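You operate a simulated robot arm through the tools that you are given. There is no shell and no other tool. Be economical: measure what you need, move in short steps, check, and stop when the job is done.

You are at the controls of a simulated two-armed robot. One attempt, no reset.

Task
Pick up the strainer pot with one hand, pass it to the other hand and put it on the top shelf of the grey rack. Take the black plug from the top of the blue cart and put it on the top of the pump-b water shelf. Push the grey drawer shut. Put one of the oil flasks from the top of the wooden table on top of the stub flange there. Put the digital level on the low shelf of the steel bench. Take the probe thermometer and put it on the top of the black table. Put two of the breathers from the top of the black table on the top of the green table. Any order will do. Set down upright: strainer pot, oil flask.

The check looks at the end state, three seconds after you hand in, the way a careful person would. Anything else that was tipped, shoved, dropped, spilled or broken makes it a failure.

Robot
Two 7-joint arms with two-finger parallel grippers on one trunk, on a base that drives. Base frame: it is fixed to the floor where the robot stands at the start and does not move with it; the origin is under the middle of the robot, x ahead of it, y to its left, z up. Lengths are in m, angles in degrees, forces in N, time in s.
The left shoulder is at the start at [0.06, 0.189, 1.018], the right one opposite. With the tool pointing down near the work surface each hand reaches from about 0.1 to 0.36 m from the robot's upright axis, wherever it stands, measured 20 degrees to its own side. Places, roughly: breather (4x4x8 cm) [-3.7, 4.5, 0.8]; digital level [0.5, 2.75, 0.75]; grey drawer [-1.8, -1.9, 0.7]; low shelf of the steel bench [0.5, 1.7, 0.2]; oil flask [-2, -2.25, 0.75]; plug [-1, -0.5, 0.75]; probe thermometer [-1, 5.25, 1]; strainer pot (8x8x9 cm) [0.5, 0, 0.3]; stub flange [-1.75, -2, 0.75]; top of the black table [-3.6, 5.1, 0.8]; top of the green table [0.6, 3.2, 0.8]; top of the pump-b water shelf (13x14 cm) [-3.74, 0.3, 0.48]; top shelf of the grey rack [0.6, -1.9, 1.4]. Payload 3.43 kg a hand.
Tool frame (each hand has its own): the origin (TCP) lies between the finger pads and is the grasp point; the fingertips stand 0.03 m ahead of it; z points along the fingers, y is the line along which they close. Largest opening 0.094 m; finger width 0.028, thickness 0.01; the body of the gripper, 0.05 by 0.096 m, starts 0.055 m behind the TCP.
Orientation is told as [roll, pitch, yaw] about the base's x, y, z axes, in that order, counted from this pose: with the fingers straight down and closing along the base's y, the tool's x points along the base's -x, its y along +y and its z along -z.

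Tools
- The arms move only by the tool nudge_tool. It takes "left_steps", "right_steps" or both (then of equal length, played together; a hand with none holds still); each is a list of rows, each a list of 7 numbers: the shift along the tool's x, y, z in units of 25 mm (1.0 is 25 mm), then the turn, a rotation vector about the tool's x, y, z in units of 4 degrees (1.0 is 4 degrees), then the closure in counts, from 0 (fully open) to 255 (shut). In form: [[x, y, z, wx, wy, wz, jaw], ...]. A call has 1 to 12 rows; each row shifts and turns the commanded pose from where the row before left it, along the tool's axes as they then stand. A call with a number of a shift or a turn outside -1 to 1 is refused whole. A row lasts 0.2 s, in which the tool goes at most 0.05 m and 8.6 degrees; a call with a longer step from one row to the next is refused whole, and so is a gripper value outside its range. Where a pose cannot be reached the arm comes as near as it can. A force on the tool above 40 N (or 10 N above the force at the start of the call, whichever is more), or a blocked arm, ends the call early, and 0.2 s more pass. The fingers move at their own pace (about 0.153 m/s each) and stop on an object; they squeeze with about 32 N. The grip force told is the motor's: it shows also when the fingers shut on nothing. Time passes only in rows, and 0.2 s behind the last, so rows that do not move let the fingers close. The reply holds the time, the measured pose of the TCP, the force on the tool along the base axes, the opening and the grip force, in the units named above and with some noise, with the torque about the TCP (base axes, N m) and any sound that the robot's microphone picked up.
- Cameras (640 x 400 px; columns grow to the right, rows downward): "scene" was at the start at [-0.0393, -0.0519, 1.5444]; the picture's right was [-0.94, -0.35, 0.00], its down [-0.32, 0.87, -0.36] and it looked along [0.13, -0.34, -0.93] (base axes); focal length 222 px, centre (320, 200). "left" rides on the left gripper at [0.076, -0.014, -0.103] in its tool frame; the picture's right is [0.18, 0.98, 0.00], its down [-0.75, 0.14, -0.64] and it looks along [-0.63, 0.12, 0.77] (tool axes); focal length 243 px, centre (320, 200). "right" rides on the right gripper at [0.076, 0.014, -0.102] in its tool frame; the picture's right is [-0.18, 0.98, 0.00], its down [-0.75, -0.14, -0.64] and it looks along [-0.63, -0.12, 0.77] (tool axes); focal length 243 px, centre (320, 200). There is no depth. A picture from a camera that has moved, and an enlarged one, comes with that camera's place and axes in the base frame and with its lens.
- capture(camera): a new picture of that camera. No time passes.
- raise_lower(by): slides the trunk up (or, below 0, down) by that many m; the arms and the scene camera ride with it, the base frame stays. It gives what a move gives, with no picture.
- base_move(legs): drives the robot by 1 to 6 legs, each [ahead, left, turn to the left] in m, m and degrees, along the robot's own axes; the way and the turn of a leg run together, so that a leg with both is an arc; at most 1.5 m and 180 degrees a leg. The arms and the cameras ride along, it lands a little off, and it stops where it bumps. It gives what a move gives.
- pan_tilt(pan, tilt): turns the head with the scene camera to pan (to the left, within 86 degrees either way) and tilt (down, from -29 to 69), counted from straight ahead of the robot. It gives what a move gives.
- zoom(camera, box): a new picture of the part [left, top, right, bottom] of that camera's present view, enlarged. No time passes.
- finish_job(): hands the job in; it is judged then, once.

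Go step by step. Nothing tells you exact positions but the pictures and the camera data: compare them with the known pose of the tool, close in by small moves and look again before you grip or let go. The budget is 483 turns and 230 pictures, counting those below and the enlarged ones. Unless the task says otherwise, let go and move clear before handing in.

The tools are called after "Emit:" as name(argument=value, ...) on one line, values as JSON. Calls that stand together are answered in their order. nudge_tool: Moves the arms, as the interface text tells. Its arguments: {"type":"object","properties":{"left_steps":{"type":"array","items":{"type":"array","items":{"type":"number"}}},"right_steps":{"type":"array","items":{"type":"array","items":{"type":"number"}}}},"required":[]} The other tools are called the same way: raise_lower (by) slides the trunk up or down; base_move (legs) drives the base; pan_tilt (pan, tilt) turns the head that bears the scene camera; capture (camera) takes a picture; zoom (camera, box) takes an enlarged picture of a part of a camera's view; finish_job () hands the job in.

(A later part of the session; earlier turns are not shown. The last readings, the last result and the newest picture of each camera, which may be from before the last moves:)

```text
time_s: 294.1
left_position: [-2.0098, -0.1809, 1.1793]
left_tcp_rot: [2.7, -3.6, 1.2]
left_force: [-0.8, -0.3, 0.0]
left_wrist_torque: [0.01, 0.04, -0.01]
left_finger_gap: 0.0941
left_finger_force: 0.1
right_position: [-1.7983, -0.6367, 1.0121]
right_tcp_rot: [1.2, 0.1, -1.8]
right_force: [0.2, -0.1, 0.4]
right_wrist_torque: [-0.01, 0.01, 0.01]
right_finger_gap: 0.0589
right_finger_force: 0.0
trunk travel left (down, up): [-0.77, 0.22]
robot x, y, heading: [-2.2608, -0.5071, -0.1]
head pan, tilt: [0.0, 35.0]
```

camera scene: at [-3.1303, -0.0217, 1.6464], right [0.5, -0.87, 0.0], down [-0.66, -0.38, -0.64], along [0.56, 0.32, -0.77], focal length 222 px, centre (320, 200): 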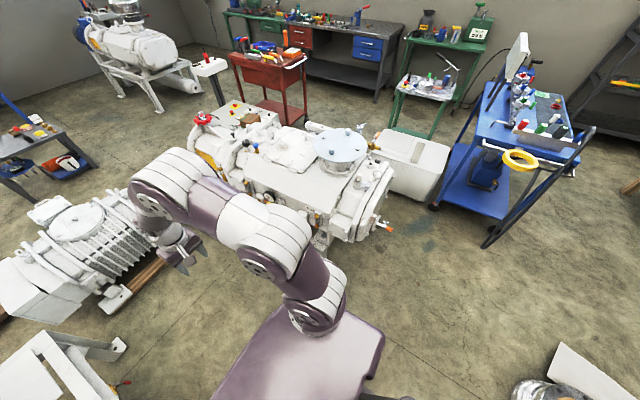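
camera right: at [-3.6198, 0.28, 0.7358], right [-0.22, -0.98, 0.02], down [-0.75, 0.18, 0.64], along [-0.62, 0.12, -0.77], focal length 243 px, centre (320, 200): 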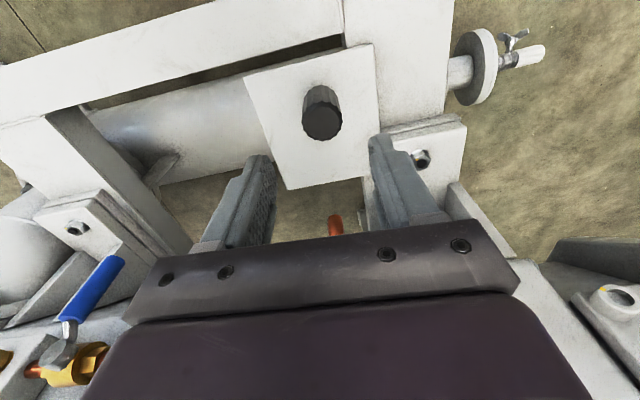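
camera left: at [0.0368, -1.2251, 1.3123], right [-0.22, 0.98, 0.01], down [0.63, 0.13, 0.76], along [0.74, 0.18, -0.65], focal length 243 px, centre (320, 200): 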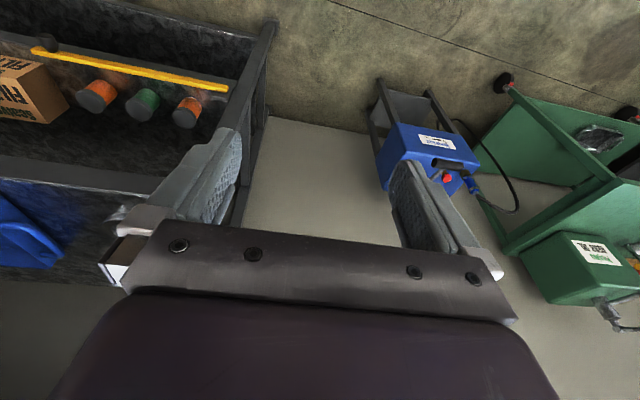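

Emit:
nudge_tool(right_steps=[[1, 0, -0.5, 0, 0, 0, 0], [1, 0, -0.5, 0, 0, 0, 0], [1, 0, -0.5, 0, 0, 0, 0], [1, 0, -0.5, 0, 0, 0, 0], [0.6, 0, -0.5, 0, 0, 0, 0]])

Emit:
base_move(legs=[[0.4, -0.5, 0], [0.5, -0.3, 0], [1.15, 0, 0]])

Emit:
base_move(legs=[[0, 0.9, 0], [0, 0, 90], [0.9, 0.2, 0]])

Emit:
capture(camera="scene")

```text
time_s: 295.3
left_position: [-2.011, -0.181, 1.1806]
left_tcp_rot: [2.6, -3.4, 1.3]
left_force: [-0.4, 0.6, 0.5]
left_wrist_torque: [-0.01, -0.02, -0.01]
left_finger_gap: 0.0938
left_finger_force: 0.0
right_position: [-1.9161, -0.6331, 1.0743]
right_tcp_rot: [1.2, 0.2, -1.7]
right_force: [0.2, -0.8, 0.0]
right_wrist_torque: [0.02, -0.02, 0.02]
right_finger_gap: 0.0942
right_finger_force: 0.0
trunk travel left (down, up): [-0.77, 0.22]
robot x, y, heading: [-2.2592, -0.5108, 0.1]
head pan, tilt: [0.0, 35.0]
```

```text
time_s: 307.4
left_position: [0.0672, -0.9499, 1.1788]
left_tcp_rot: [2.7, -3.5, 1.9]
left_force: [0.2, 0.2, 0.1]
left_wrist_torque: [-0.01, -0.03, 0.0]
left_finger_gap: 0.0942
left_finger_force: 0.1
right_position: [0.1682, -1.4018, 1.0758]
right_tcp_rot: [1.2, 0.2, -1.0]
right_force: [-0.2, 0.6, -1.1]
right_wrist_torque: [-0.03, 0.01, 0.07]
right_finger_gap: 0.0939
right_finger_force: 0.1
trunk travel left (down, up): [-0.77, 0.22]
robot x, y, heading: [-0.1823, -1.2844, 0.7]
head pan, tilt: [0.0, 35.0]
```

```text
time_s: 320.4
left_position: [-0.7284, 0.784, 1.1797]
left_tcp_rot: [2.7, -3.5, 91.7]
left_force: [0.2, 0.1, 0.7]
left_wrist_torque: [-0.02, -0.04, 0.01]
left_finger_gap: 0.094
left_finger_force: 0.0
right_position: [-0.2756, 0.8832, 1.0761]
right_tcp_rot: [1.3, 0.2, 88.8]
right_force: [-0.6, -0.1, 0.7]
right_wrist_torque: [0.0, 0.03, 0.02]
right_finger_gap: 0.0942
right_finger_force: 0.2
trunk travel left (down, up): [-0.77, 0.22]
robot x, y, heading: [-0.397, 0.5312, 90.6]
head pan, tilt: [0.0, 35.0]
```

```text
95 pictures are left
camera scene: at [-0.3973, 0.5653, 1.6681], right [1.0, 0.01, 0.0], down [0.0, -0.57, -0.82], along [-0.01, 0.82, -0.57], focal length 222 px, centre (320, 200)
```

scene: 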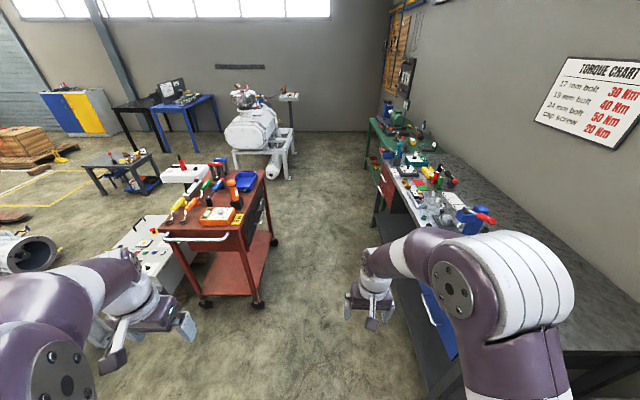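

The aisle north is clear. The level is on the way; I drive north along the bench and look.

Emit:
base_move(legs=[[1.0, -0.12, -0.6], [1.0, 0, 0]])

Emit:
pan_tilt(pan=-60, tilt=40)

Emit:
capture(camera="scene")

```text
time_s: 330.4
left_position: [-0.5991, 2.7763, 1.1793]
left_tcp_rot: [2.7, -3.5, 91.3]
left_force: [0.5, -0.8, -0.1]
left_wrist_torque: [0.02, 0.01, -0.04]
left_finger_gap: 0.094
left_finger_force: 0.0
right_position: [-0.1464, 2.8725, 1.0745]
right_tcp_rot: [1.2, 0.2, 88.4]
right_force: [-0.6, -0.7, 1.2]
right_wrist_torque: [0.01, 0.02, 0.04]
right_finger_gap: 0.0941
right_finger_force: 0.1
trunk travel left (down, up): [-0.77, 0.22]
robot x, y, heading: [-0.2662, 2.5242, 90.1]
head pan, tilt: [0.0, 35.0]
```

```text
time_s: 331.7
left_position: [-0.5998, 2.7775, 1.1794]
left_tcp_rot: [2.8, -3.5, 91.3]
left_force: [-0.3, -0.4, -0.3]
left_wrist_torque: [0.0, 0.01, -0.02]
left_finger_gap: 0.0941
left_finger_force: 0.1
right_position: [-0.1462, 2.8725, 1.0754]
right_tcp_rot: [1.3, 0.1, 88.4]
right_force: [0.5, 0.9, -0.4]
right_wrist_torque: [0.0, 0.03, -0.03]
right_finger_gap: 0.094
right_finger_force: 0.0
trunk travel left (down, up): [-0.77, 0.22]
robot x, y, heading: [-0.2703, 2.5289, 89.9]
head pan, tilt: [-60.0, 40.0]
```

```text
94 pictures are left
camera scene: at [-0.1955, 2.5103, 1.6606], right [0.5, -0.86, 0.0], down [-0.56, -0.32, -0.77], along [0.66, 0.38, -0.64], focal length 222 px, centre (320, 200)
```

scene: 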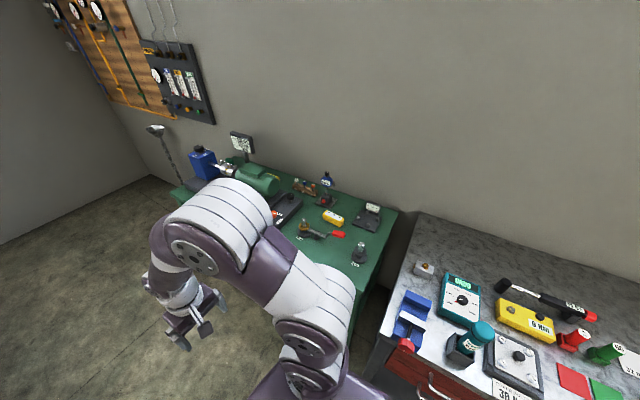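

Emit:
base_move(legs=[[0, 0, -90]])

Emit:
pan_tilt(pan=0, tilt=40)

Emit:
capture(camera="scene")

Emit:
zoom(camera="scene", box=[200, 110, 440, 260])

```text
time_s: 335.8
left_position: [-0.0281, 2.8614, 1.1785]
left_tcp_rot: [2.6, -3.6, 2.7]
left_force: [-0.5, -0.7, 0.4]
left_wrist_torque: [0.0, 0.0, 0.04]
left_finger_gap: 0.0943
left_finger_force: 0.0
right_position: [0.0792, 2.4115, 1.0739]
right_tcp_rot: [1.3, 0.2, -0.3]
right_force: [0.5, 0.2, -0.3]
right_wrist_torque: [0.0, 0.01, 0.01]
right_finger_gap: 0.0941
right_finger_force: 0.1
trunk travel left (down, up): [-0.77, 0.22]
robot x, y, heading: [-0.2732, 2.5209, 1.3]
head pan, tilt: [-60.0, 40.0]
```

```text
time_s: 337.1
left_position: [-0.0285, 2.8619, 1.1787]
left_tcp_rot: [2.7, -3.5, 2.8]
left_force: [-0.4, 0.9, 0.5]
left_wrist_torque: [-0.02, 0.04, -0.02]
left_finger_gap: 0.0939
left_finger_force: 0.0
right_position: [0.0781, 2.4113, 1.0744]
right_tcp_rot: [1.1, 0.3, -0.2]
right_force: [-0.5, 0.3, -0.2]
right_wrist_torque: [0.05, -0.01, 0.03]
right_finger_gap: 0.0941
right_finger_force: 0.0
trunk travel left (down, up): [-0.77, 0.22]
robot x, y, heading: [-0.2679, 2.5267, 1.5]
head pan, tilt: [0.0, 40.0]
```

```text
93 pictures are left
camera scene: at [-0.244, 2.5281, 1.6606], right [0.02, -1.0, 0.0], down [-0.64, -0.02, -0.77], along [0.77, 0.02, -0.64], focal length 222 px, centre (320, 200)
```

scene: 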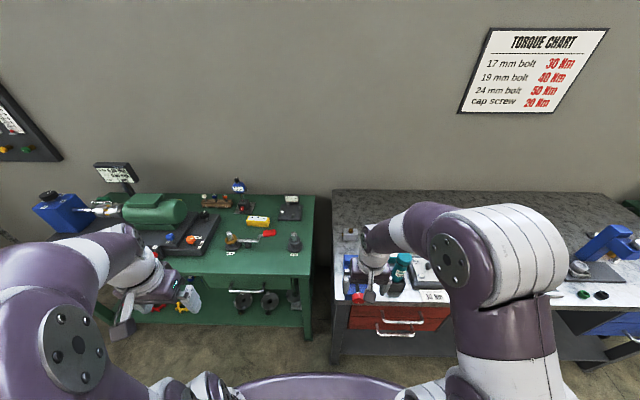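

```text
2.67 times, centred on (320, 185) of scene
camera zoom: at [-0.244, 2.5281, 1.6606], right [0.02, -1.0, 0.0], down [-0.64, -0.02, -0.77], along [0.77, 0.02, -0.64], focal length 592 px, centre (320, 240)
```

zoom: 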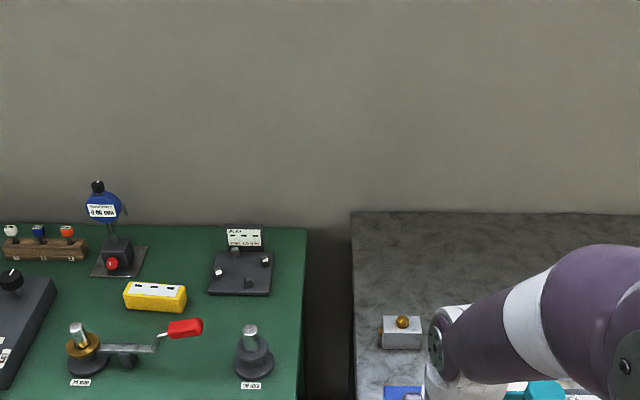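

Emit:
zoom(camera="scene", box=[230, 170, 320, 260])

Emit:
capture(camera="left")

```text
4.44 times, centred on (275, 215) of scene
camera zoom: at [-0.244, 2.5281, 1.6606], right [0.02, -1.0, 0.0], down [-0.64, -0.02, -0.77], along [0.77, 0.02, -0.64], focal length 987 px, centre (520, 133)
```

zoom: 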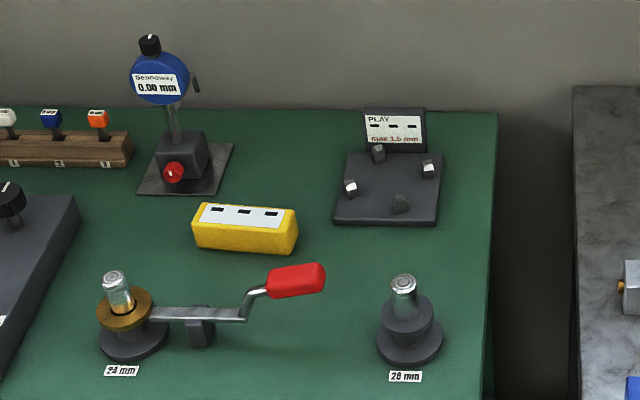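

```text
90 pictures are left
camera left: at [-0.1092, 2.8392, 1.2772], right [-0.23, 0.97, 0.04], down [0.71, 0.14, 0.69], along [0.67, 0.19, -0.72], focal length 243 px, centre (320, 200)
```

left: 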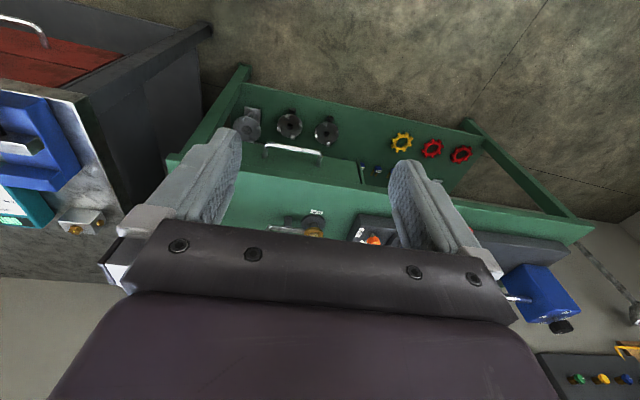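

The yellow block is the digital level, near (0.57, 2.87). I drive closer, aligning it with the left shoulder, and look from the left hand.

Emit:
base_move(legs=[[0.22, 0.16, -1.5]])

Emit:
nudge_tool(left_steps=[[-1, -0.8, 0, 0, 0, 0, 0], [-1, -0.8, 0, 0, 0, 0, 0], [-1, -0.8, 0, 0, 0, 0, 0], [-1, -0.8, 0, 0, 0, 0, 0], [-1, -0.8, 0, 0, 0, 0, 0], [-1, -0.8, 0, 0, 0, 0, 0]])

Emit:
capture(camera="left")

Emit:
capture(camera="scene")

```text
time_s: 339.1
left_position: [0.2004, 3.0196, 1.179]
left_tcp_rot: [2.9, -3.5, 1.3]
left_force: [0.1, -1.2, 0.3]
left_wrist_torque: [0.0, 0.03, 0.01]
left_finger_gap: 0.0941
left_finger_force: 0.2
right_position: [0.2957, 2.5672, 1.0751]
right_tcp_rot: [1.3, 0.0, -1.7]
right_force: [-0.9, -0.3, -0.6]
right_wrist_torque: [0.02, 0.02, -0.01]
right_finger_gap: 0.0939
right_finger_force: 0.1
trunk travel left (down, up): [-0.77, 0.22]
robot x, y, heading: [-0.0512, 2.6949, 0.2]
head pan, tilt: [0.0, 40.0]
```

```text
time_s: 340.5
left_position: [0.3545, 2.9059, 1.1828]
left_tcp_rot: [2.8, -3.4, 1.3]
left_force: [-0.5, -0.1, -0.4]
left_wrist_torque: [-0.02, 0.01, 0.0]
left_finger_gap: 0.0939
left_finger_force: 0.1
right_position: [0.2981, 2.5673, 1.0741]
right_tcp_rot: [1.1, 0.1, -1.7]
right_force: [0.2, 0.1, -0.2]
right_wrist_torque: [-0.01, -0.01, 0.03]
right_finger_gap: 0.094
right_finger_force: 0.1
trunk travel left (down, up): [-0.77, 0.22]
robot x, y, heading: [-0.0506, 2.6886, 0.2]
head pan, tilt: [0.0, 40.0]
```

```text
89 pictures are left
camera left: at [0.2734, 2.8864, 1.2813], right [-0.21, 0.98, 0.04], down [0.71, 0.13, 0.69], along [0.67, 0.17, -0.72], focal length 243 px, centre (320, 200)
```

left: 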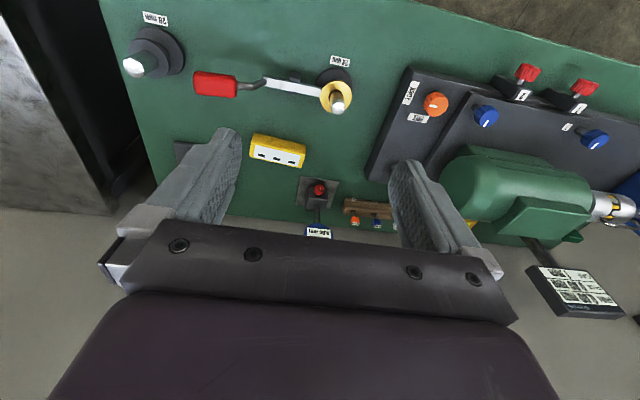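

```text
88 pictures are left
camera scene: at [-0.022, 2.6914, 1.6605], right [0.0, -1.0, 0.0], down [-0.64, 0.0, -0.77], along [0.77, 0.0, -0.64], focal length 222 px, centre (320, 200)
```

scene: 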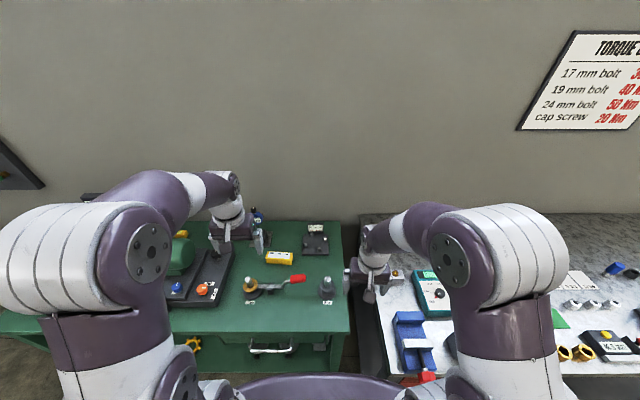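

Level located at (0.579, 2.870), top z≈0.82, axis along y. I yaw the left hand -90° so the fingers close across it.

Emit:
nudge_tool(left_steps=[[0, 0, 0, 0.2, 0, 1, 0], [0, 0, 0, 0.2, 0, 1, 0], [0, 0, 0, 0.2, 0, 1, 0], [0, 0, 0, 0, 0, 1, 0], [0, 0, 0, 0, 0, 1, 0], [0, 0, 0, 0, 0, 1, 0], [0, 0, 0, 0, 0, 1, 0], [0, 0, 0, 0, 0, 1, 0], [0, 0, 0, 0, 0, 1, 0], [0, 0, 0, 0, 0, 1, 0], [0, 0, 0, 0, 0, 1, 0], [0, 0, 0, 0, 0, 1, 0]])

Emit:
nudge_tool(left_steps=[[0, 0, 0, 0, 0, 1, 0], [0, 0, 0, 0, 0, 1, 0], [0, 0, 0, 0, 0, 1, 0], [0, 0, 0, 0, 0, 1, 0], [0, 0, 0, 0, 0, 1, 0], [0, 0, 0, 0, 0, 1, 0], [0, 0, 0, 0, 0, 1, 0], [0, 0, 0, 0, 0, 1, 0], [0, 0, 0, 0, 0, 1, 0], [0, 0, 0, 0, 0, 1, 0], [0, 0, 0, 0, 0, 0.8, 0]])

Emit:
base_move(legs=[[0.04, 0, 0]])

```text
time_s: 343.1
left_position: [0.354, 2.9028, 1.1839]
left_tcp_rot: [2.6, -1.9, -46.9]
left_force: [-0.1, -0.4, 0.1]
left_wrist_torque: [-0.02, 0.0, 0.02]
left_finger_gap: 0.0939
left_finger_force: 0.0
right_position: [0.2965, 2.5672, 1.0743]
right_tcp_rot: [1.2, 0.2, -1.7]
right_force: [0.2, -0.4, -0.3]
right_wrist_torque: [0.02, -0.01, -0.02]
right_finger_gap: 0.0937
right_finger_force: 0.2
trunk travel left (down, up): [-0.77, 0.22]
robot x, y, heading: [-0.0478, 2.6943, 0.3]
head pan, tilt: [0.0, 40.0]
```

```text
time_s: 345.5
left_position: [0.3528, 2.9029, 1.1819]
left_tcp_rot: [3.1, 0.5, -90.1]
left_force: [-0.2, 0.0, -0.2]
left_wrist_torque: [0.0, 0.0, 0.02]
left_finger_gap: 0.0939
left_finger_force: 0.0
right_position: [0.2954, 2.5666, 1.075]
right_tcp_rot: [1.2, 0.2, -1.7]
right_force: [0.7, 0.2, -0.6]
right_wrist_torque: [0.03, 0.0, -0.01]
right_finger_gap: 0.0942
right_finger_force: 0.1
trunk travel left (down, up): [-0.77, 0.22]
robot x, y, heading: [-0.0511, 2.6918, -0.0]
head pan, tilt: [0.0, 40.0]
```

```text
time_s: 346.3
left_position: [0.3893, 2.903, 1.1838]
left_tcp_rot: [3.5, 0.4, -89.9]
left_force: [-0.3, 0.4, -0.6]
left_wrist_torque: [0.03, -0.02, -0.02]
left_finger_gap: 0.0941
left_finger_force: 0.0
right_position: [0.334, 2.5684, 1.0755]
right_tcp_rot: [1.2, 0.0, -1.7]
right_force: [-0.5, -1.0, 0.4]
right_wrist_torque: [-0.03, -0.01, 0.01]
right_finger_gap: 0.094
right_finger_force: 0.1
trunk travel left (down, up): [-0.77, 0.22]
robot x, y, heading: [-0.0136, 2.6948, 0.0]
head pan, tilt: [0.0, 40.0]
```

Emit:
nudge_tool(left_steps=[[-0.2, 0.9, 1, 0, 0, 0, 0], [-0.2, 0.9, 1, 0, 0, 0, 0], [-0.2, 0.9, 1, 0, 0, 0, 0], [-0.2, 0.9, 1, 0, 0, 0, 0], [-0.2, 0.9, 1, 0, 0, 0, 0], [-0.2, 0.9, 1, 0, 0, 0, 0], [-0.1, 0.9, 1, 0, 0, 0, 0]])

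Emit:
capture(camera="left")

```text
time_s: 347.9
left_position: [0.5596, 2.8716, 1.0136]
left_tcp_rot: [3.2, 0.4, -89.8]
left_force: [0.0, -0.1, -0.8]
left_wrist_torque: [-0.03, 0.02, 0.04]
left_finger_gap: 0.0941
left_finger_force: 0.0
right_position: [0.3375, 2.5678, 1.074]
right_tcp_rot: [1.2, 0.2, -1.5]
right_force: [0.2, 0.1, -0.1]
right_wrist_torque: [-0.02, 0.02, -0.02]
right_finger_gap: 0.0939
right_finger_force: 0.1
trunk travel left (down, up): [-0.77, 0.22]
robot x, y, heading: [-0.0093, 2.6913, 0.1]
head pan, tilt: [0.0, 40.0]
```

```text
87 pictures are left
camera left: at [0.5396, 2.9469, 1.1183], right [0.98, 0.19, 0.06], down [0.11, -0.76, 0.64], along [0.16, -0.63, -0.76], focal length 243 px, centre (320, 200)
```

left: 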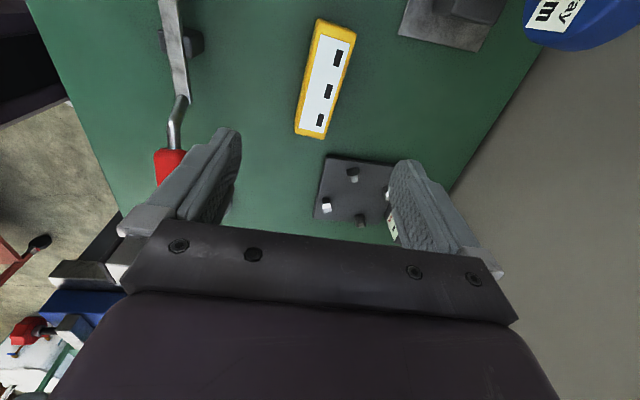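

Reachable. The level axis is turned ~10°, so I add yaw, centre over it and lower.

Emit:
nudge_tool(left_steps=[[0.15, 0.7, 0.5, 0, 0, 1, 50], [0, 0, 0.8, 0, 0, 1, 50], [0, 0, 0.8, 0.4, 0, 0.5, 50], [0, 0, 0.8, 0.4, 0, 0, 50], [0, 0, 0.8, 0, 0, 0, 50]])

Emit:
capture(camera="left")

```text
time_s: 349.1
left_position: [0.5784, 2.8779, 0.9262]
left_tcp_rot: [0.0, 1.1, -99.8]
left_force: [-0.7, 0.0, -0.2]
left_wrist_torque: [-0.01, -0.02, -0.03]
left_finger_gap: 0.0756
left_finger_force: 0.0
right_position: [0.3363, 2.5673, 1.0732]
right_tcp_rot: [1.1, 0.2, -1.6]
right_force: [-0.1, 0.2, -1.4]
right_wrist_torque: [-0.05, 0.02, 0.01]
right_finger_gap: 0.094
right_finger_force: 0.1
trunk travel left (down, up): [-0.77, 0.22]
robot x, y, heading: [-0.0096, 2.6907, 0.2]
head pan, tilt: [0.0, 40.0]
```

```text
86 pictures are left
camera left: at [0.5775, 2.9528, 1.0307], right [1.0, 0.01, 0.0], down [0.01, -0.78, 0.63], along [0.01, -0.63, -0.78], focal length 243 px, centre (320, 200)
```

left: 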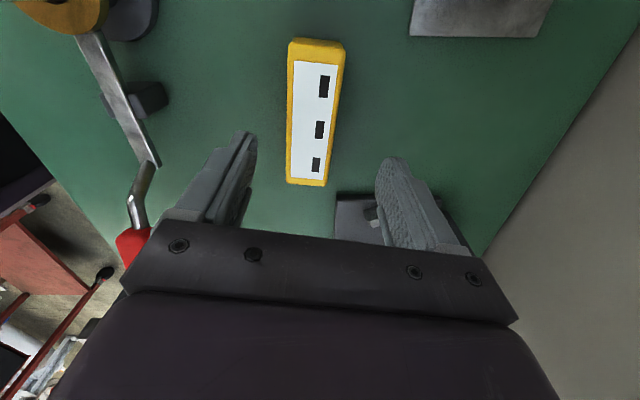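

Emit:
nudge_tool(left_steps=[[-0.25, -0.24, 0.4, 0, 0, -1, 50], [0, 0, 1, 0, 0, 0, 50], [0, 0, 1, 0, 0, 0, 50], [0, 0, 0.8, 0, 0, 0, 50]])

Emit:
capture(camera="left")

```text
time_s: 350.1
left_position: [0.5735, 2.8762, 0.8431]
left_tcp_rot: [0.1, 1.1, -95.8]
left_force: [-0.8, 0.9, 0.0]
left_wrist_torque: [-0.01, 0.01, 0.01]
left_finger_gap: 0.0754
left_finger_force: 0.3
right_position: [0.3355, 2.568, 1.0755]
right_tcp_rot: [1.2, 0.2, -1.6]
right_force: [0.0, 0.4, -0.2]
right_wrist_torque: [0.04, 0.0, -0.01]
right_finger_gap: 0.0941
right_finger_force: 0.1
trunk travel left (down, up): [-0.77, 0.22]
robot x, y, heading: [-0.0121, 2.69, -0.1]
head pan, tilt: [0.0, 40.0]
```

```text
85 pictures are left
camera left: at [0.5671, 2.9508, 0.9475], right [1.0, 0.08, 0.0], down [0.06, -0.77, 0.63], along [0.05, -0.63, -0.78], focal length 243 px, centre (320, 200)
```

left: 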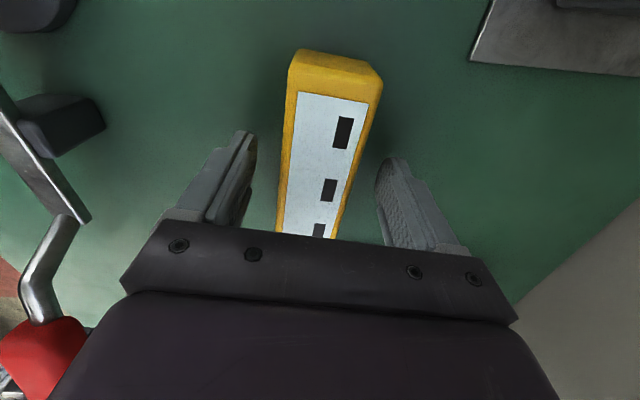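

Straddled. Close and lift.

Emit:
nudge_tool(left_steps=[[0, 0, 0.2, 0, 0, 0, 80], [0, 0, 0, 0, 0, 0, 110], [0, 0, 0, 0, 0, 0, 255], [0, 0, 0, 0, 0, 0, 255], [0, 0, 0, 0, 0, 0, 255], [0, 0, -0.4, 0, 0, 0, 255], [0, 0, -0.8, 0, 0, 0, 255], [0, 0, -1, 0, 0, 0, 255], [0, 0, -1, 0, 0, 0, 255], [0, 0, -1, 0, 0, 0, 255]])

Emit:
capture(camera="left")

```text
time_s: 352.3
left_position: [0.5737, 2.8744, 0.945]
left_tcp_rot: [0.0, 0.9, -95.6]
left_force: [0.2, 0.6, -1.8]
left_wrist_torque: [0.03, -0.01, 0.03]
left_finger_gap: 0.0441
left_finger_force: 32.1
right_position: [0.3358, 2.5671, 1.0757]
right_tcp_rot: [1.2, 0.3, -1.6]
right_force: [-0.3, 0.5, 0.2]
right_wrist_torque: [-0.03, 0.0, 0.01]
right_finger_gap: 0.0942
right_finger_force: 0.1
trunk travel left (down, up): [-0.77, 0.22]
robot x, y, heading: [-0.0124, 2.688, 0.2]
head pan, tilt: [0.0, 40.0]
```

```text
84 pictures are left
camera left: at [0.5671, 2.951, 1.0498], right [1.0, 0.08, 0.0], down [0.06, -0.77, 0.63], along [0.05, -0.63, -0.78], focal length 243 px, centre (320, 200)
```

left: 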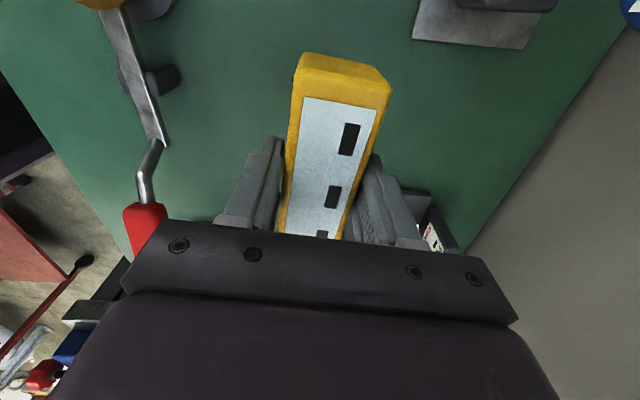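

Level held. I raise a bit, back out, and drive south to the bench's open low-shelf section.

Emit:
nudge_tool(left_steps=[[0, 0, -1, 0, 0, 0, 255], [0, 0, -1, 0, 0, 0, 255], [0, -1, -0.5, 0, 0, 0, 255], [0, -1, 0, 0, 0, 0, 255], [0, -1, 0, 0, 0, 0, 255], [0, -1, 0, 0, 0, 0, 255], [0, -1, 0, 0, 0, 0, 255]])

Emit:
base_move(legs=[[-0.3, 0, 0], [0, -1.1, 0]])

Emit:
pan_tilt(pan=10, tilt=50)

Emit:
raise_lower(by=-0.4)

Emit:
capture(camera="scene")

```text
time_s: 353.9
left_position: [0.4471, 2.8875, 1.0065]
left_tcp_rot: [0.1, 1.1, -95.7]
left_force: [-0.8, 0.2, -2.1]
left_wrist_torque: [0.0, -0.01, 0.02]
left_finger_gap: 0.0439
left_finger_force: 32.2
right_position: [0.3364, 2.5675, 1.074]
right_tcp_rot: [1.0, 0.1, -1.6]
right_force: [0.1, -0.8, -1.2]
right_wrist_torque: [-0.02, -0.01, -0.02]
right_finger_gap: 0.0938
right_finger_force: 0.1
trunk travel left (down, up): [-0.77, 0.22]
robot x, y, heading: [-0.0111, 2.693, 0.0]
head pan, tilt: [0.0, 40.0]
```

```text
time_s: 361.2
left_position: [0.1546, 1.788, 1.0057]
left_tcp_rot: [-0.1, 0.8, -95.2]
left_force: [0.4, -0.2, -2.6]
left_wrist_torque: [-0.01, 0.02, -0.03]
left_finger_gap: 0.0439
left_finger_force: 32.4
right_position: [0.0451, 1.4687, 1.0748]
right_tcp_rot: [1.1, 0.2, -1.0]
right_force: [0.4, 0.1, 0.0]
right_wrist_torque: [0.02, -0.03, 0.0]
right_finger_gap: 0.0938
right_finger_force: 0.1
trunk travel left (down, up): [-0.77, 0.22]
robot x, y, heading: [-0.3026, 1.5867, 0.8]
head pan, tilt: [0.0, 40.0]
```

```text
time_s: 361.9
left_position: [0.1544, 1.7878, 1.0053]
left_tcp_rot: [0.0, 0.9, -95.3]
left_force: [-0.4, -0.7, -2.2]
left_wrist_torque: [-0.02, 0.0, 0.01]
left_finger_gap: 0.0441
left_finger_force: 31.6
right_position: [0.0456, 1.4683, 1.0739]
right_tcp_rot: [1.2, 0.2, -1.1]
right_force: [0.0, -0.3, 0.1]
right_wrist_torque: [0.02, 0.02, 0.01]
right_finger_gap: 0.0939
right_finger_force: 0.1
trunk travel left (down, up): [-0.77, 0.22]
robot x, y, heading: [-0.3002, 1.5875, 0.5]
head pan, tilt: [10.0, 50.0]
```

```text
time_s: 363.4
left_position: [0.1567, 1.7879, 0.9004]
left_tcp_rot: [0.9, 1.2, -95.3]
left_force: [-18.8, -5.4, 31.3]
left_wrist_torque: [-0.24, -0.36, -0.07]
left_finger_gap: 0.0445
left_finger_force: 31.9
right_position: [0.0441, 1.4677, 0.9594]
right_tcp_rot: [1.3, 0.0, -0.8]
right_force: [0.2, 0.2, -0.8]
right_wrist_torque: [0.02, 0.05, 0.03]
right_finger_gap: 0.0941
right_finger_force: 0.1
trunk travel left (down, up): [-0.655, 0.335]
robot x, y, heading: [-0.3012, 1.5904, 0.7]
head pan, tilt: [10.0, 50.0]
stopped: the force on the tool passed its limit at 102 N (the readings are from after the stop); the commanded pose is now the measured one
```

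```text
83 pictures are left
camera scene: at [-0.2878, 1.6015, 1.5307], right [0.19, -0.98, 0.0], down [-0.75, -0.14, -0.64], along [0.63, 0.12, -0.76], focal length 222 px, centre (320, 200)
```

scene: 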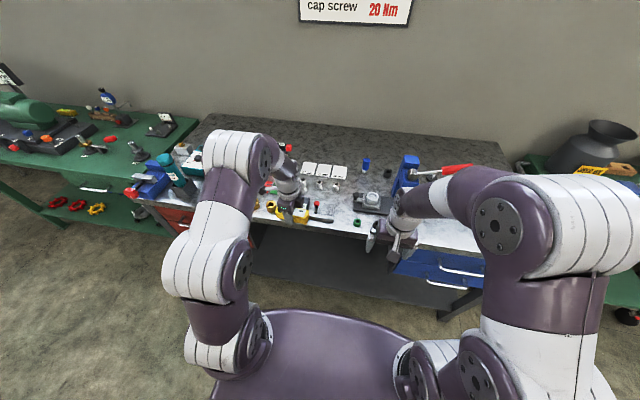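

The left hand came down on the bench edge or something there; I raise at once and inspect.

Emit:
raise_lower(by=0.15)

Emit:
zoom(camera="scene", box=[190, 130, 430, 270])

Emit:
capture(camera="left")

```text
time_s: 365.2
left_position: [0.1593, 1.7884, 1.0472]
left_tcp_rot: [0.9, 1.1, -95.2]
left_force: [0.7, 0.5, -3.0]
left_wrist_torque: [-0.02, 0.0, -0.01]
left_finger_gap: 0.0443
left_finger_force: 32.1
right_position: [0.0462, 1.4678, 1.1097]
right_tcp_rot: [1.1, 0.1, -1.0]
right_force: [-0.4, 0.5, -0.2]
right_wrist_torque: [0.02, -0.01, 0.0]
right_finger_gap: 0.0939
right_finger_force: 0.1
trunk travel left (down, up): [-0.805, 0.185]
robot x, y, heading: [-0.2999, 1.5912, 0.7]
head pan, tilt: [10.0, 50.0]
```

```text
2.67 times, centred on (310, 200) of scene
camera zoom: at [-0.2843, 1.6025, 1.6809], right [0.19, -0.98, 0.0], down [-0.75, -0.14, -0.64], along [0.63, 0.12, -0.77], focal length 592 px, centre (347, 200)
```

zoom: 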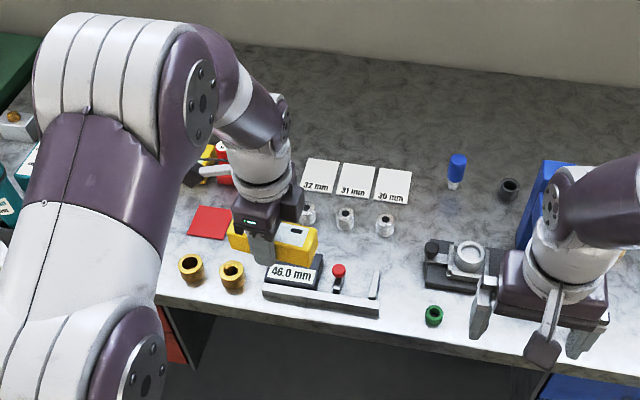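

```text
81 pictures are left
camera left: at [0.1506, 1.8648, 1.1521], right [1.0, 0.09, 0.02], down [0.06, -0.77, 0.63], along [0.07, -0.63, -0.78], focal length 243 px, centre (320, 200)
```

left: 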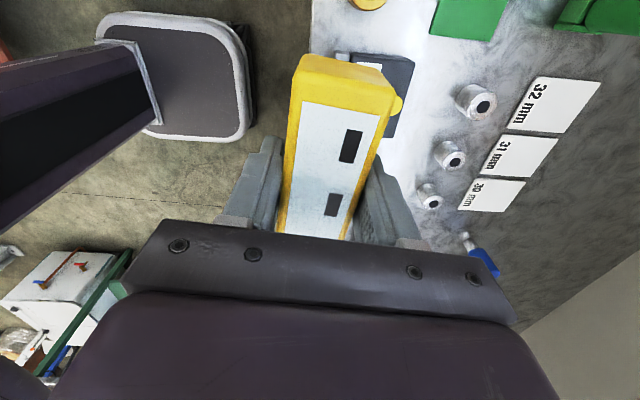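

Nothing seems displaced (pressed only vertically on a gauge block). The bench front is at x≈0.155. I back off, retract the right hand, and then lower the trunk fully clear of the bench.

Emit:
base_move(legs=[[-0.22, 0, 0]])

Emit:
nudge_tool(right_steps=[[1, 0, 0, 0, 0, 0, 0], [1, 0, 0, 0, 0, 0, 0], [1, 0, 0, 0, 0, 0, 0], [1, 0, 0, 0, 0, 0, 0]])

Emit:
zoom(camera="scene", box=[190, 100, 430, 250])

Emit:
raise_lower(by=-0.4)

Emit:
raise_lower(by=-0.36)

Emit:
pan_tilt(pan=10, tilt=30)

Emit:
capture(camera="scene")

```text
time_s: 366.9
left_position: [-0.0594, 1.7871, 1.0472]
left_tcp_rot: [0.8, 1.1, -95.1]
left_force: [0.3, -0.4, -2.5]
left_wrist_torque: [0.03, -0.02, 0.02]
left_finger_gap: 0.0438
left_finger_force: 31.8
right_position: [-0.1726, 1.4659, 1.1087]
right_tcp_rot: [1.1, 0.2, -0.8]
right_force: [-0.6, -1.0, 0.2]
right_wrist_torque: [-0.01, 0.01, -0.03]
right_finger_gap: 0.094
right_finger_force: 0.0
trunk travel left (down, up): [-0.805, 0.185]
robot x, y, heading: [-0.5229, 1.59, 0.9]
head pan, tilt: [10.0, 50.0]
```

```text
time_s: 367.9
left_position: [-0.0607, 1.7857, 1.0471]
left_tcp_rot: [0.9, 1.0, -95.2]
left_force: [-0.1, 0.0, -2.3]
left_wrist_torque: [0.01, -0.03, 0.0]
left_finger_gap: 0.0443
left_finger_force: 32.0
right_position: [-0.2736, 1.4648, 1.11]
right_tcp_rot: [1.1, 0.1, -1.0]
right_force: [0.5, 0.1, -0.3]
right_wrist_torque: [0.0, -0.01, -0.01]
right_finger_gap: 0.0938
right_finger_force: 0.1
trunk travel left (down, up): [-0.805, 0.185]
robot x, y, heading: [-0.5235, 1.5857, 1.0]
head pan, tilt: [10.0, 50.0]
```

```text
2.67 times, centred on (310, 175) of scene
camera zoom: at [-0.5048, 1.5994, 1.681], right [0.19, -0.98, 0.0], down [-0.75, -0.14, -0.64], along [0.63, 0.12, -0.77], focal length 592 px, centre (347, 267)
```

zoom: 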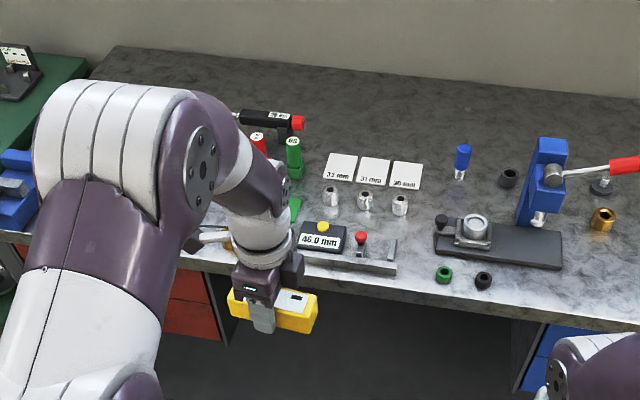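

```text
time_s: 371.7
left_position: [-0.0602, 1.7871, 0.648]
left_tcp_rot: [0.8, 1.0, -95.2]
left_force: [0.1, 0.3, -2.3]
left_wrist_torque: [-0.02, 0.02, 0.04]
left_finger_gap: 0.044
left_finger_force: 32.6
right_position: [-0.2722, 1.4666, 0.7111]
right_tcp_rot: [1.1, 0.2, -0.9]
right_force: [-0.1, 0.6, 0.1]
right_wrist_torque: [-0.01, 0.02, -0.02]
right_finger_gap: 0.094
right_finger_force: 0.1
trunk travel left (down, up): [-0.405, 0.585]
robot x, y, heading: [-0.5201, 1.5881, 0.7]
head pan, tilt: [10.0, 50.0]
```

```text
time_s: 375.2
left_position: [-0.0604, 1.7873, 0.2889]
left_tcp_rot: [0.8, 1.2, -95.1]
left_force: [0.3, 0.4, -3.0]
left_wrist_torque: [-0.02, 0.04, 0.01]
left_finger_gap: 0.0438
left_finger_force: 31.8
right_position: [-0.2734, 1.4648, 0.3491]
right_tcp_rot: [1.1, 0.3, -0.9]
right_force: [0.3, 0.2, -0.5]
right_wrist_torque: [0.03, 0.01, -0.02]
right_finger_gap: 0.0942
right_finger_force: 0.1
trunk travel left (down, up): [-0.045, 0.945]
robot x, y, heading: [-0.5209, 1.583, 1.0]
head pan, tilt: [10.0, 50.0]
```

```text
time_s: 376.0
left_position: [-0.0597, 1.786, 0.2873]
left_tcp_rot: [0.8, 1.1, -95.1]
left_force: [-0.4, -0.1, -2.4]
left_wrist_torque: [0.01, 0.01, -0.01]
left_finger_gap: 0.0441
left_finger_force: 32.7
right_position: [-0.2736, 1.4657, 0.3504]
right_tcp_rot: [1.1, 0.2, -1.0]
right_force: [0.3, 0.3, -0.3]
right_wrist_torque: [0.01, 0.02, -0.02]
right_finger_gap: 0.0937
right_finger_force: 0.2
trunk travel left (down, up): [-0.045, 0.945]
robot x, y, heading: [-0.5172, 1.585, 0.8]
head pan, tilt: [10.0, 30.0]
```

```text
79 pictures are left
camera scene: at [-0.4908, 1.6021, 0.9504], right [0.19, -0.98, 0.0], down [-0.49, -0.09, -0.87], along [0.85, 0.16, -0.5], focal length 222 px, centre (320, 200)
```

scene: 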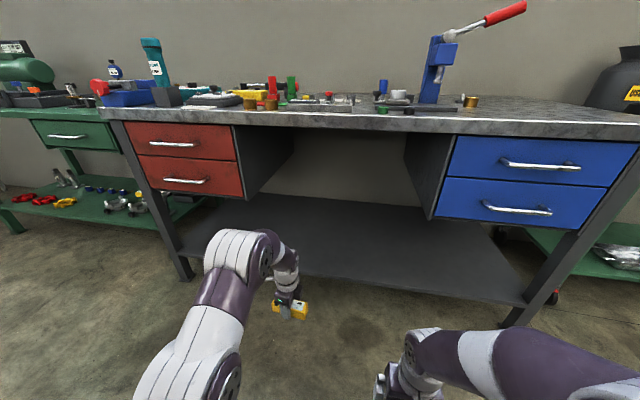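

Clear view of the open shelf between the drawers. I shift right to its middle and drive in.

Emit:
base_move(legs=[[0, -0.12, 0], [0.25, 0, 0]])

Emit:
capture(camera="scene")

Emit:
capture(camera="left")

```text
time_s: 378.7
left_position: [0.1927, 1.6699, 0.2874]
left_tcp_rot: [0.7, 1.1, -94.9]
left_force: [-0.4, 0.2, -2.2]
left_wrist_torque: [-0.02, 0.02, 0.0]
left_finger_gap: 0.0442
left_finger_force: 32.1
right_position: [-0.0191, 1.3492, 0.3502]
right_tcp_rot: [1.0, 0.2, -0.7]
right_force: [-0.7, -0.1, 0.0]
right_wrist_torque: [-0.01, 0.01, -0.01]
right_finger_gap: 0.0942
right_finger_force: 0.1
trunk travel left (down, up): [-0.045, 0.945]
robot x, y, heading: [-0.2682, 1.4644, 1.0]
head pan, tilt: [10.0, 30.0]
```

```text
78 pictures are left
camera scene: at [-0.2375, 1.4843, 0.9505], right [0.19, -0.98, 0.0], down [-0.49, -0.1, -0.87], along [0.85, 0.17, -0.5], focal length 222 px, centre (320, 200)
```

scene: 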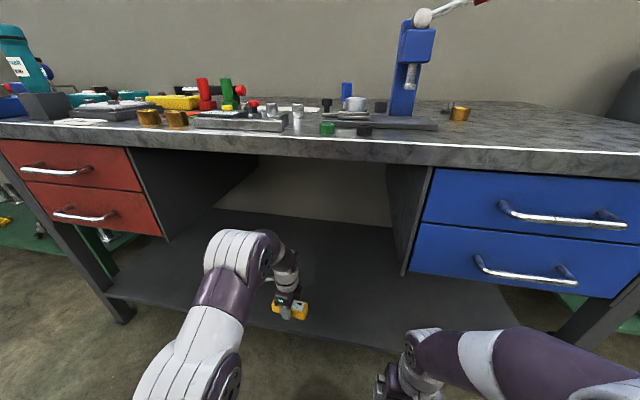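

```text
77 pictures are left
camera left: at [0.1832, 1.7459, 0.3922], right [0.99, 0.1, 0.02], down [0.07, -0.77, 0.63], along [0.08, -0.63, -0.78], focal length 243 px, centre (320, 200)
```

left: 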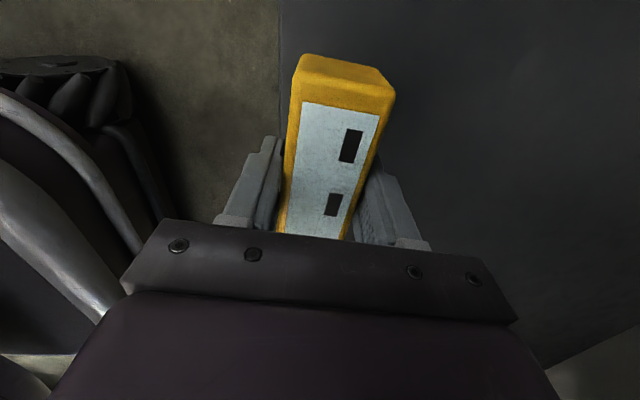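

Shelf edge at x≈0.16. I extend the arm 8 cm further in and lower.

Emit:
nudge_tool(left_steps=[[0, 0.8, 0, 0, 0, 0, 255], [0, 0.8, 0, 0, 0, 0, 255], [0, 0.8, 0, 0, 0, 0, 255], [0, 0.8, 0.3, 0, 0, 0, 255], [0, 0, 0.8, 0, 0, 0, 255]])

Emit:
capture(camera="left")

```text
time_s: 379.9
left_position: [0.2703, 1.6619, 0.2584]
left_tcp_rot: [0.9, 1.1, -94.9]
left_force: [-1.0, -0.5, -2.4]
left_wrist_torque: [0.01, 0.0, -0.02]
left_finger_gap: 0.044
left_finger_force: 32.1
right_position: [-0.0188, 1.3476, 0.3502]
right_tcp_rot: [1.1, 0.1, -0.6]
right_force: [-0.7, 0.3, -0.3]
right_wrist_torque: [-0.02, 0.0, 0.0]
right_finger_gap: 0.0939
right_finger_force: 0.0
trunk travel left (down, up): [-0.045, 0.945]
robot x, y, heading: [-0.2673, 1.4674, 0.6]
head pan, tilt: [10.0, 30.0]
```

```text
76 pictures are left
camera left: at [0.2614, 1.7386, 0.3646], right [0.99, 0.1, 0.02], down [0.06, -0.77, 0.63], along [0.08, -0.63, -0.78], focal length 243 px, centre (320, 200)
```

left: 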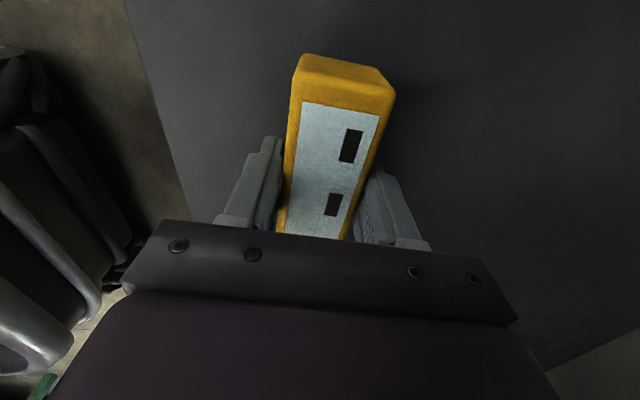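

Over the shelf. Lower in small steps until contact.

Emit:
nudge_tool(left_steps=[[0, 0, 0.5, 0, 0, 0, 255], [0, 0, 0.4, 0, 0, 0, 255]])

Emit:
nudge_tool(left_steps=[[0, 0, 0.25, 0, 0, 0, 255], [0, 0, 0.25, 0, 0, 0, 255]])

```text
time_s: 380.5
left_position: [0.2729, 1.6651, 0.2374]
left_tcp_rot: [0.8, 1.1, -94.9]
left_force: [-0.1, 0.4, -2.7]
left_wrist_torque: [0.05, 0.01, 0.01]
left_finger_gap: 0.0442
left_finger_force: 32.1
right_position: [-0.0191, 1.3481, 0.3502]
right_tcp_rot: [1.1, 0.1, -0.7]
right_force: [0.7, -1.0, 0.3]
right_wrist_torque: [0.03, 0.0, 0.01]
right_finger_gap: 0.094
right_finger_force: 0.1
trunk travel left (down, up): [-0.045, 0.945]
robot x, y, heading: [-0.2668, 1.471, 0.7]
head pan, tilt: [10.0, 30.0]
```

```text
time_s: 381.1
left_position: [0.2747, 1.6642, 0.2305]
left_tcp_rot: [1.3, 1.2, -94.9]
left_force: [-4.2, 8.4, 29.3]
left_wrist_torque: [-0.2, 0.78, -0.19]
left_finger_gap: 0.0441
left_finger_force: 32.1
right_position: [-0.0187, 1.3483, 0.3509]
right_tcp_rot: [1.1, 0.0, -0.7]
right_force: [0.2, 0.2, 0.4]
right_wrist_torque: [0.01, 0.0, 0.01]
right_finger_gap: 0.094
right_finger_force: 0.0
trunk travel left (down, up): [-0.045, 0.945]
robot x, y, heading: [-0.2673, 1.4682, 1.2]
head pan, tilt: [10.0, 30.0]
```

Contact. Ease, open, and lift.

Emit:
nudge_tool(left_steps=[[0, 0, -0.12, 0, 0, 0, 255], [0, 0, 0, 0, 0, 0, 120], [0, 0, 0, 0, 0, 0, 60], [0, 0, 0, 0, 0, 0, 20], [0, 0, 0, 0, 0, 0, 20], [0, 0, -0.8, 0, 0, 0, 20], [0, 0, -1, 0, 0, 0, 20], [0, 0, -1, 0, 0, 0, 20]])

Emit:
capture(camera="left")

```text
time_s: 382.9
left_position: [0.2702, 1.6645, 0.2981]
left_tcp_rot: [0.7, 1.0, -94.9]
left_force: [0.1, 0.5, -0.4]
left_wrist_torque: [0.0, -0.01, -0.02]
left_finger_gap: 0.0867
left_finger_force: 0.1
right_position: [-0.0184, 1.3472, 0.3509]
right_tcp_rot: [1.1, 0.2, -0.8]
right_force: [-0.4, -0.6, 0.2]
right_wrist_torque: [-0.04, 0.06, 0.03]
right_finger_gap: 0.0939
right_finger_force: 0.0
trunk travel left (down, up): [-0.045, 0.945]
robot x, y, heading: [-0.27, 1.4647, 1.1]
head pan, tilt: [10.0, 30.0]
```

```text
75 pictures are left
camera left: at [0.2624, 1.7403, 0.4035], right [0.99, 0.1, 0.02], down [0.07, -0.77, 0.63], along [0.07, -0.63, -0.78], focal length 243 px, centre (320, 200)
```

left: 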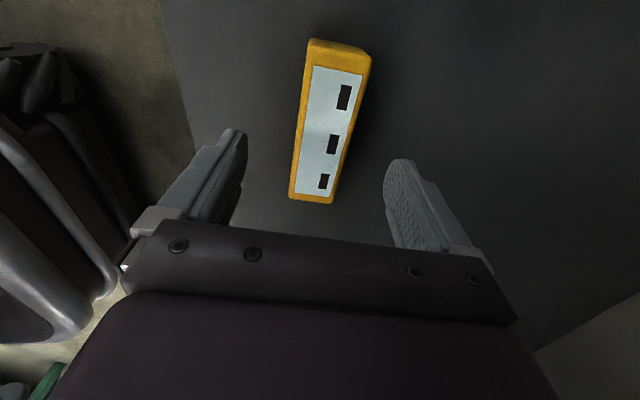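

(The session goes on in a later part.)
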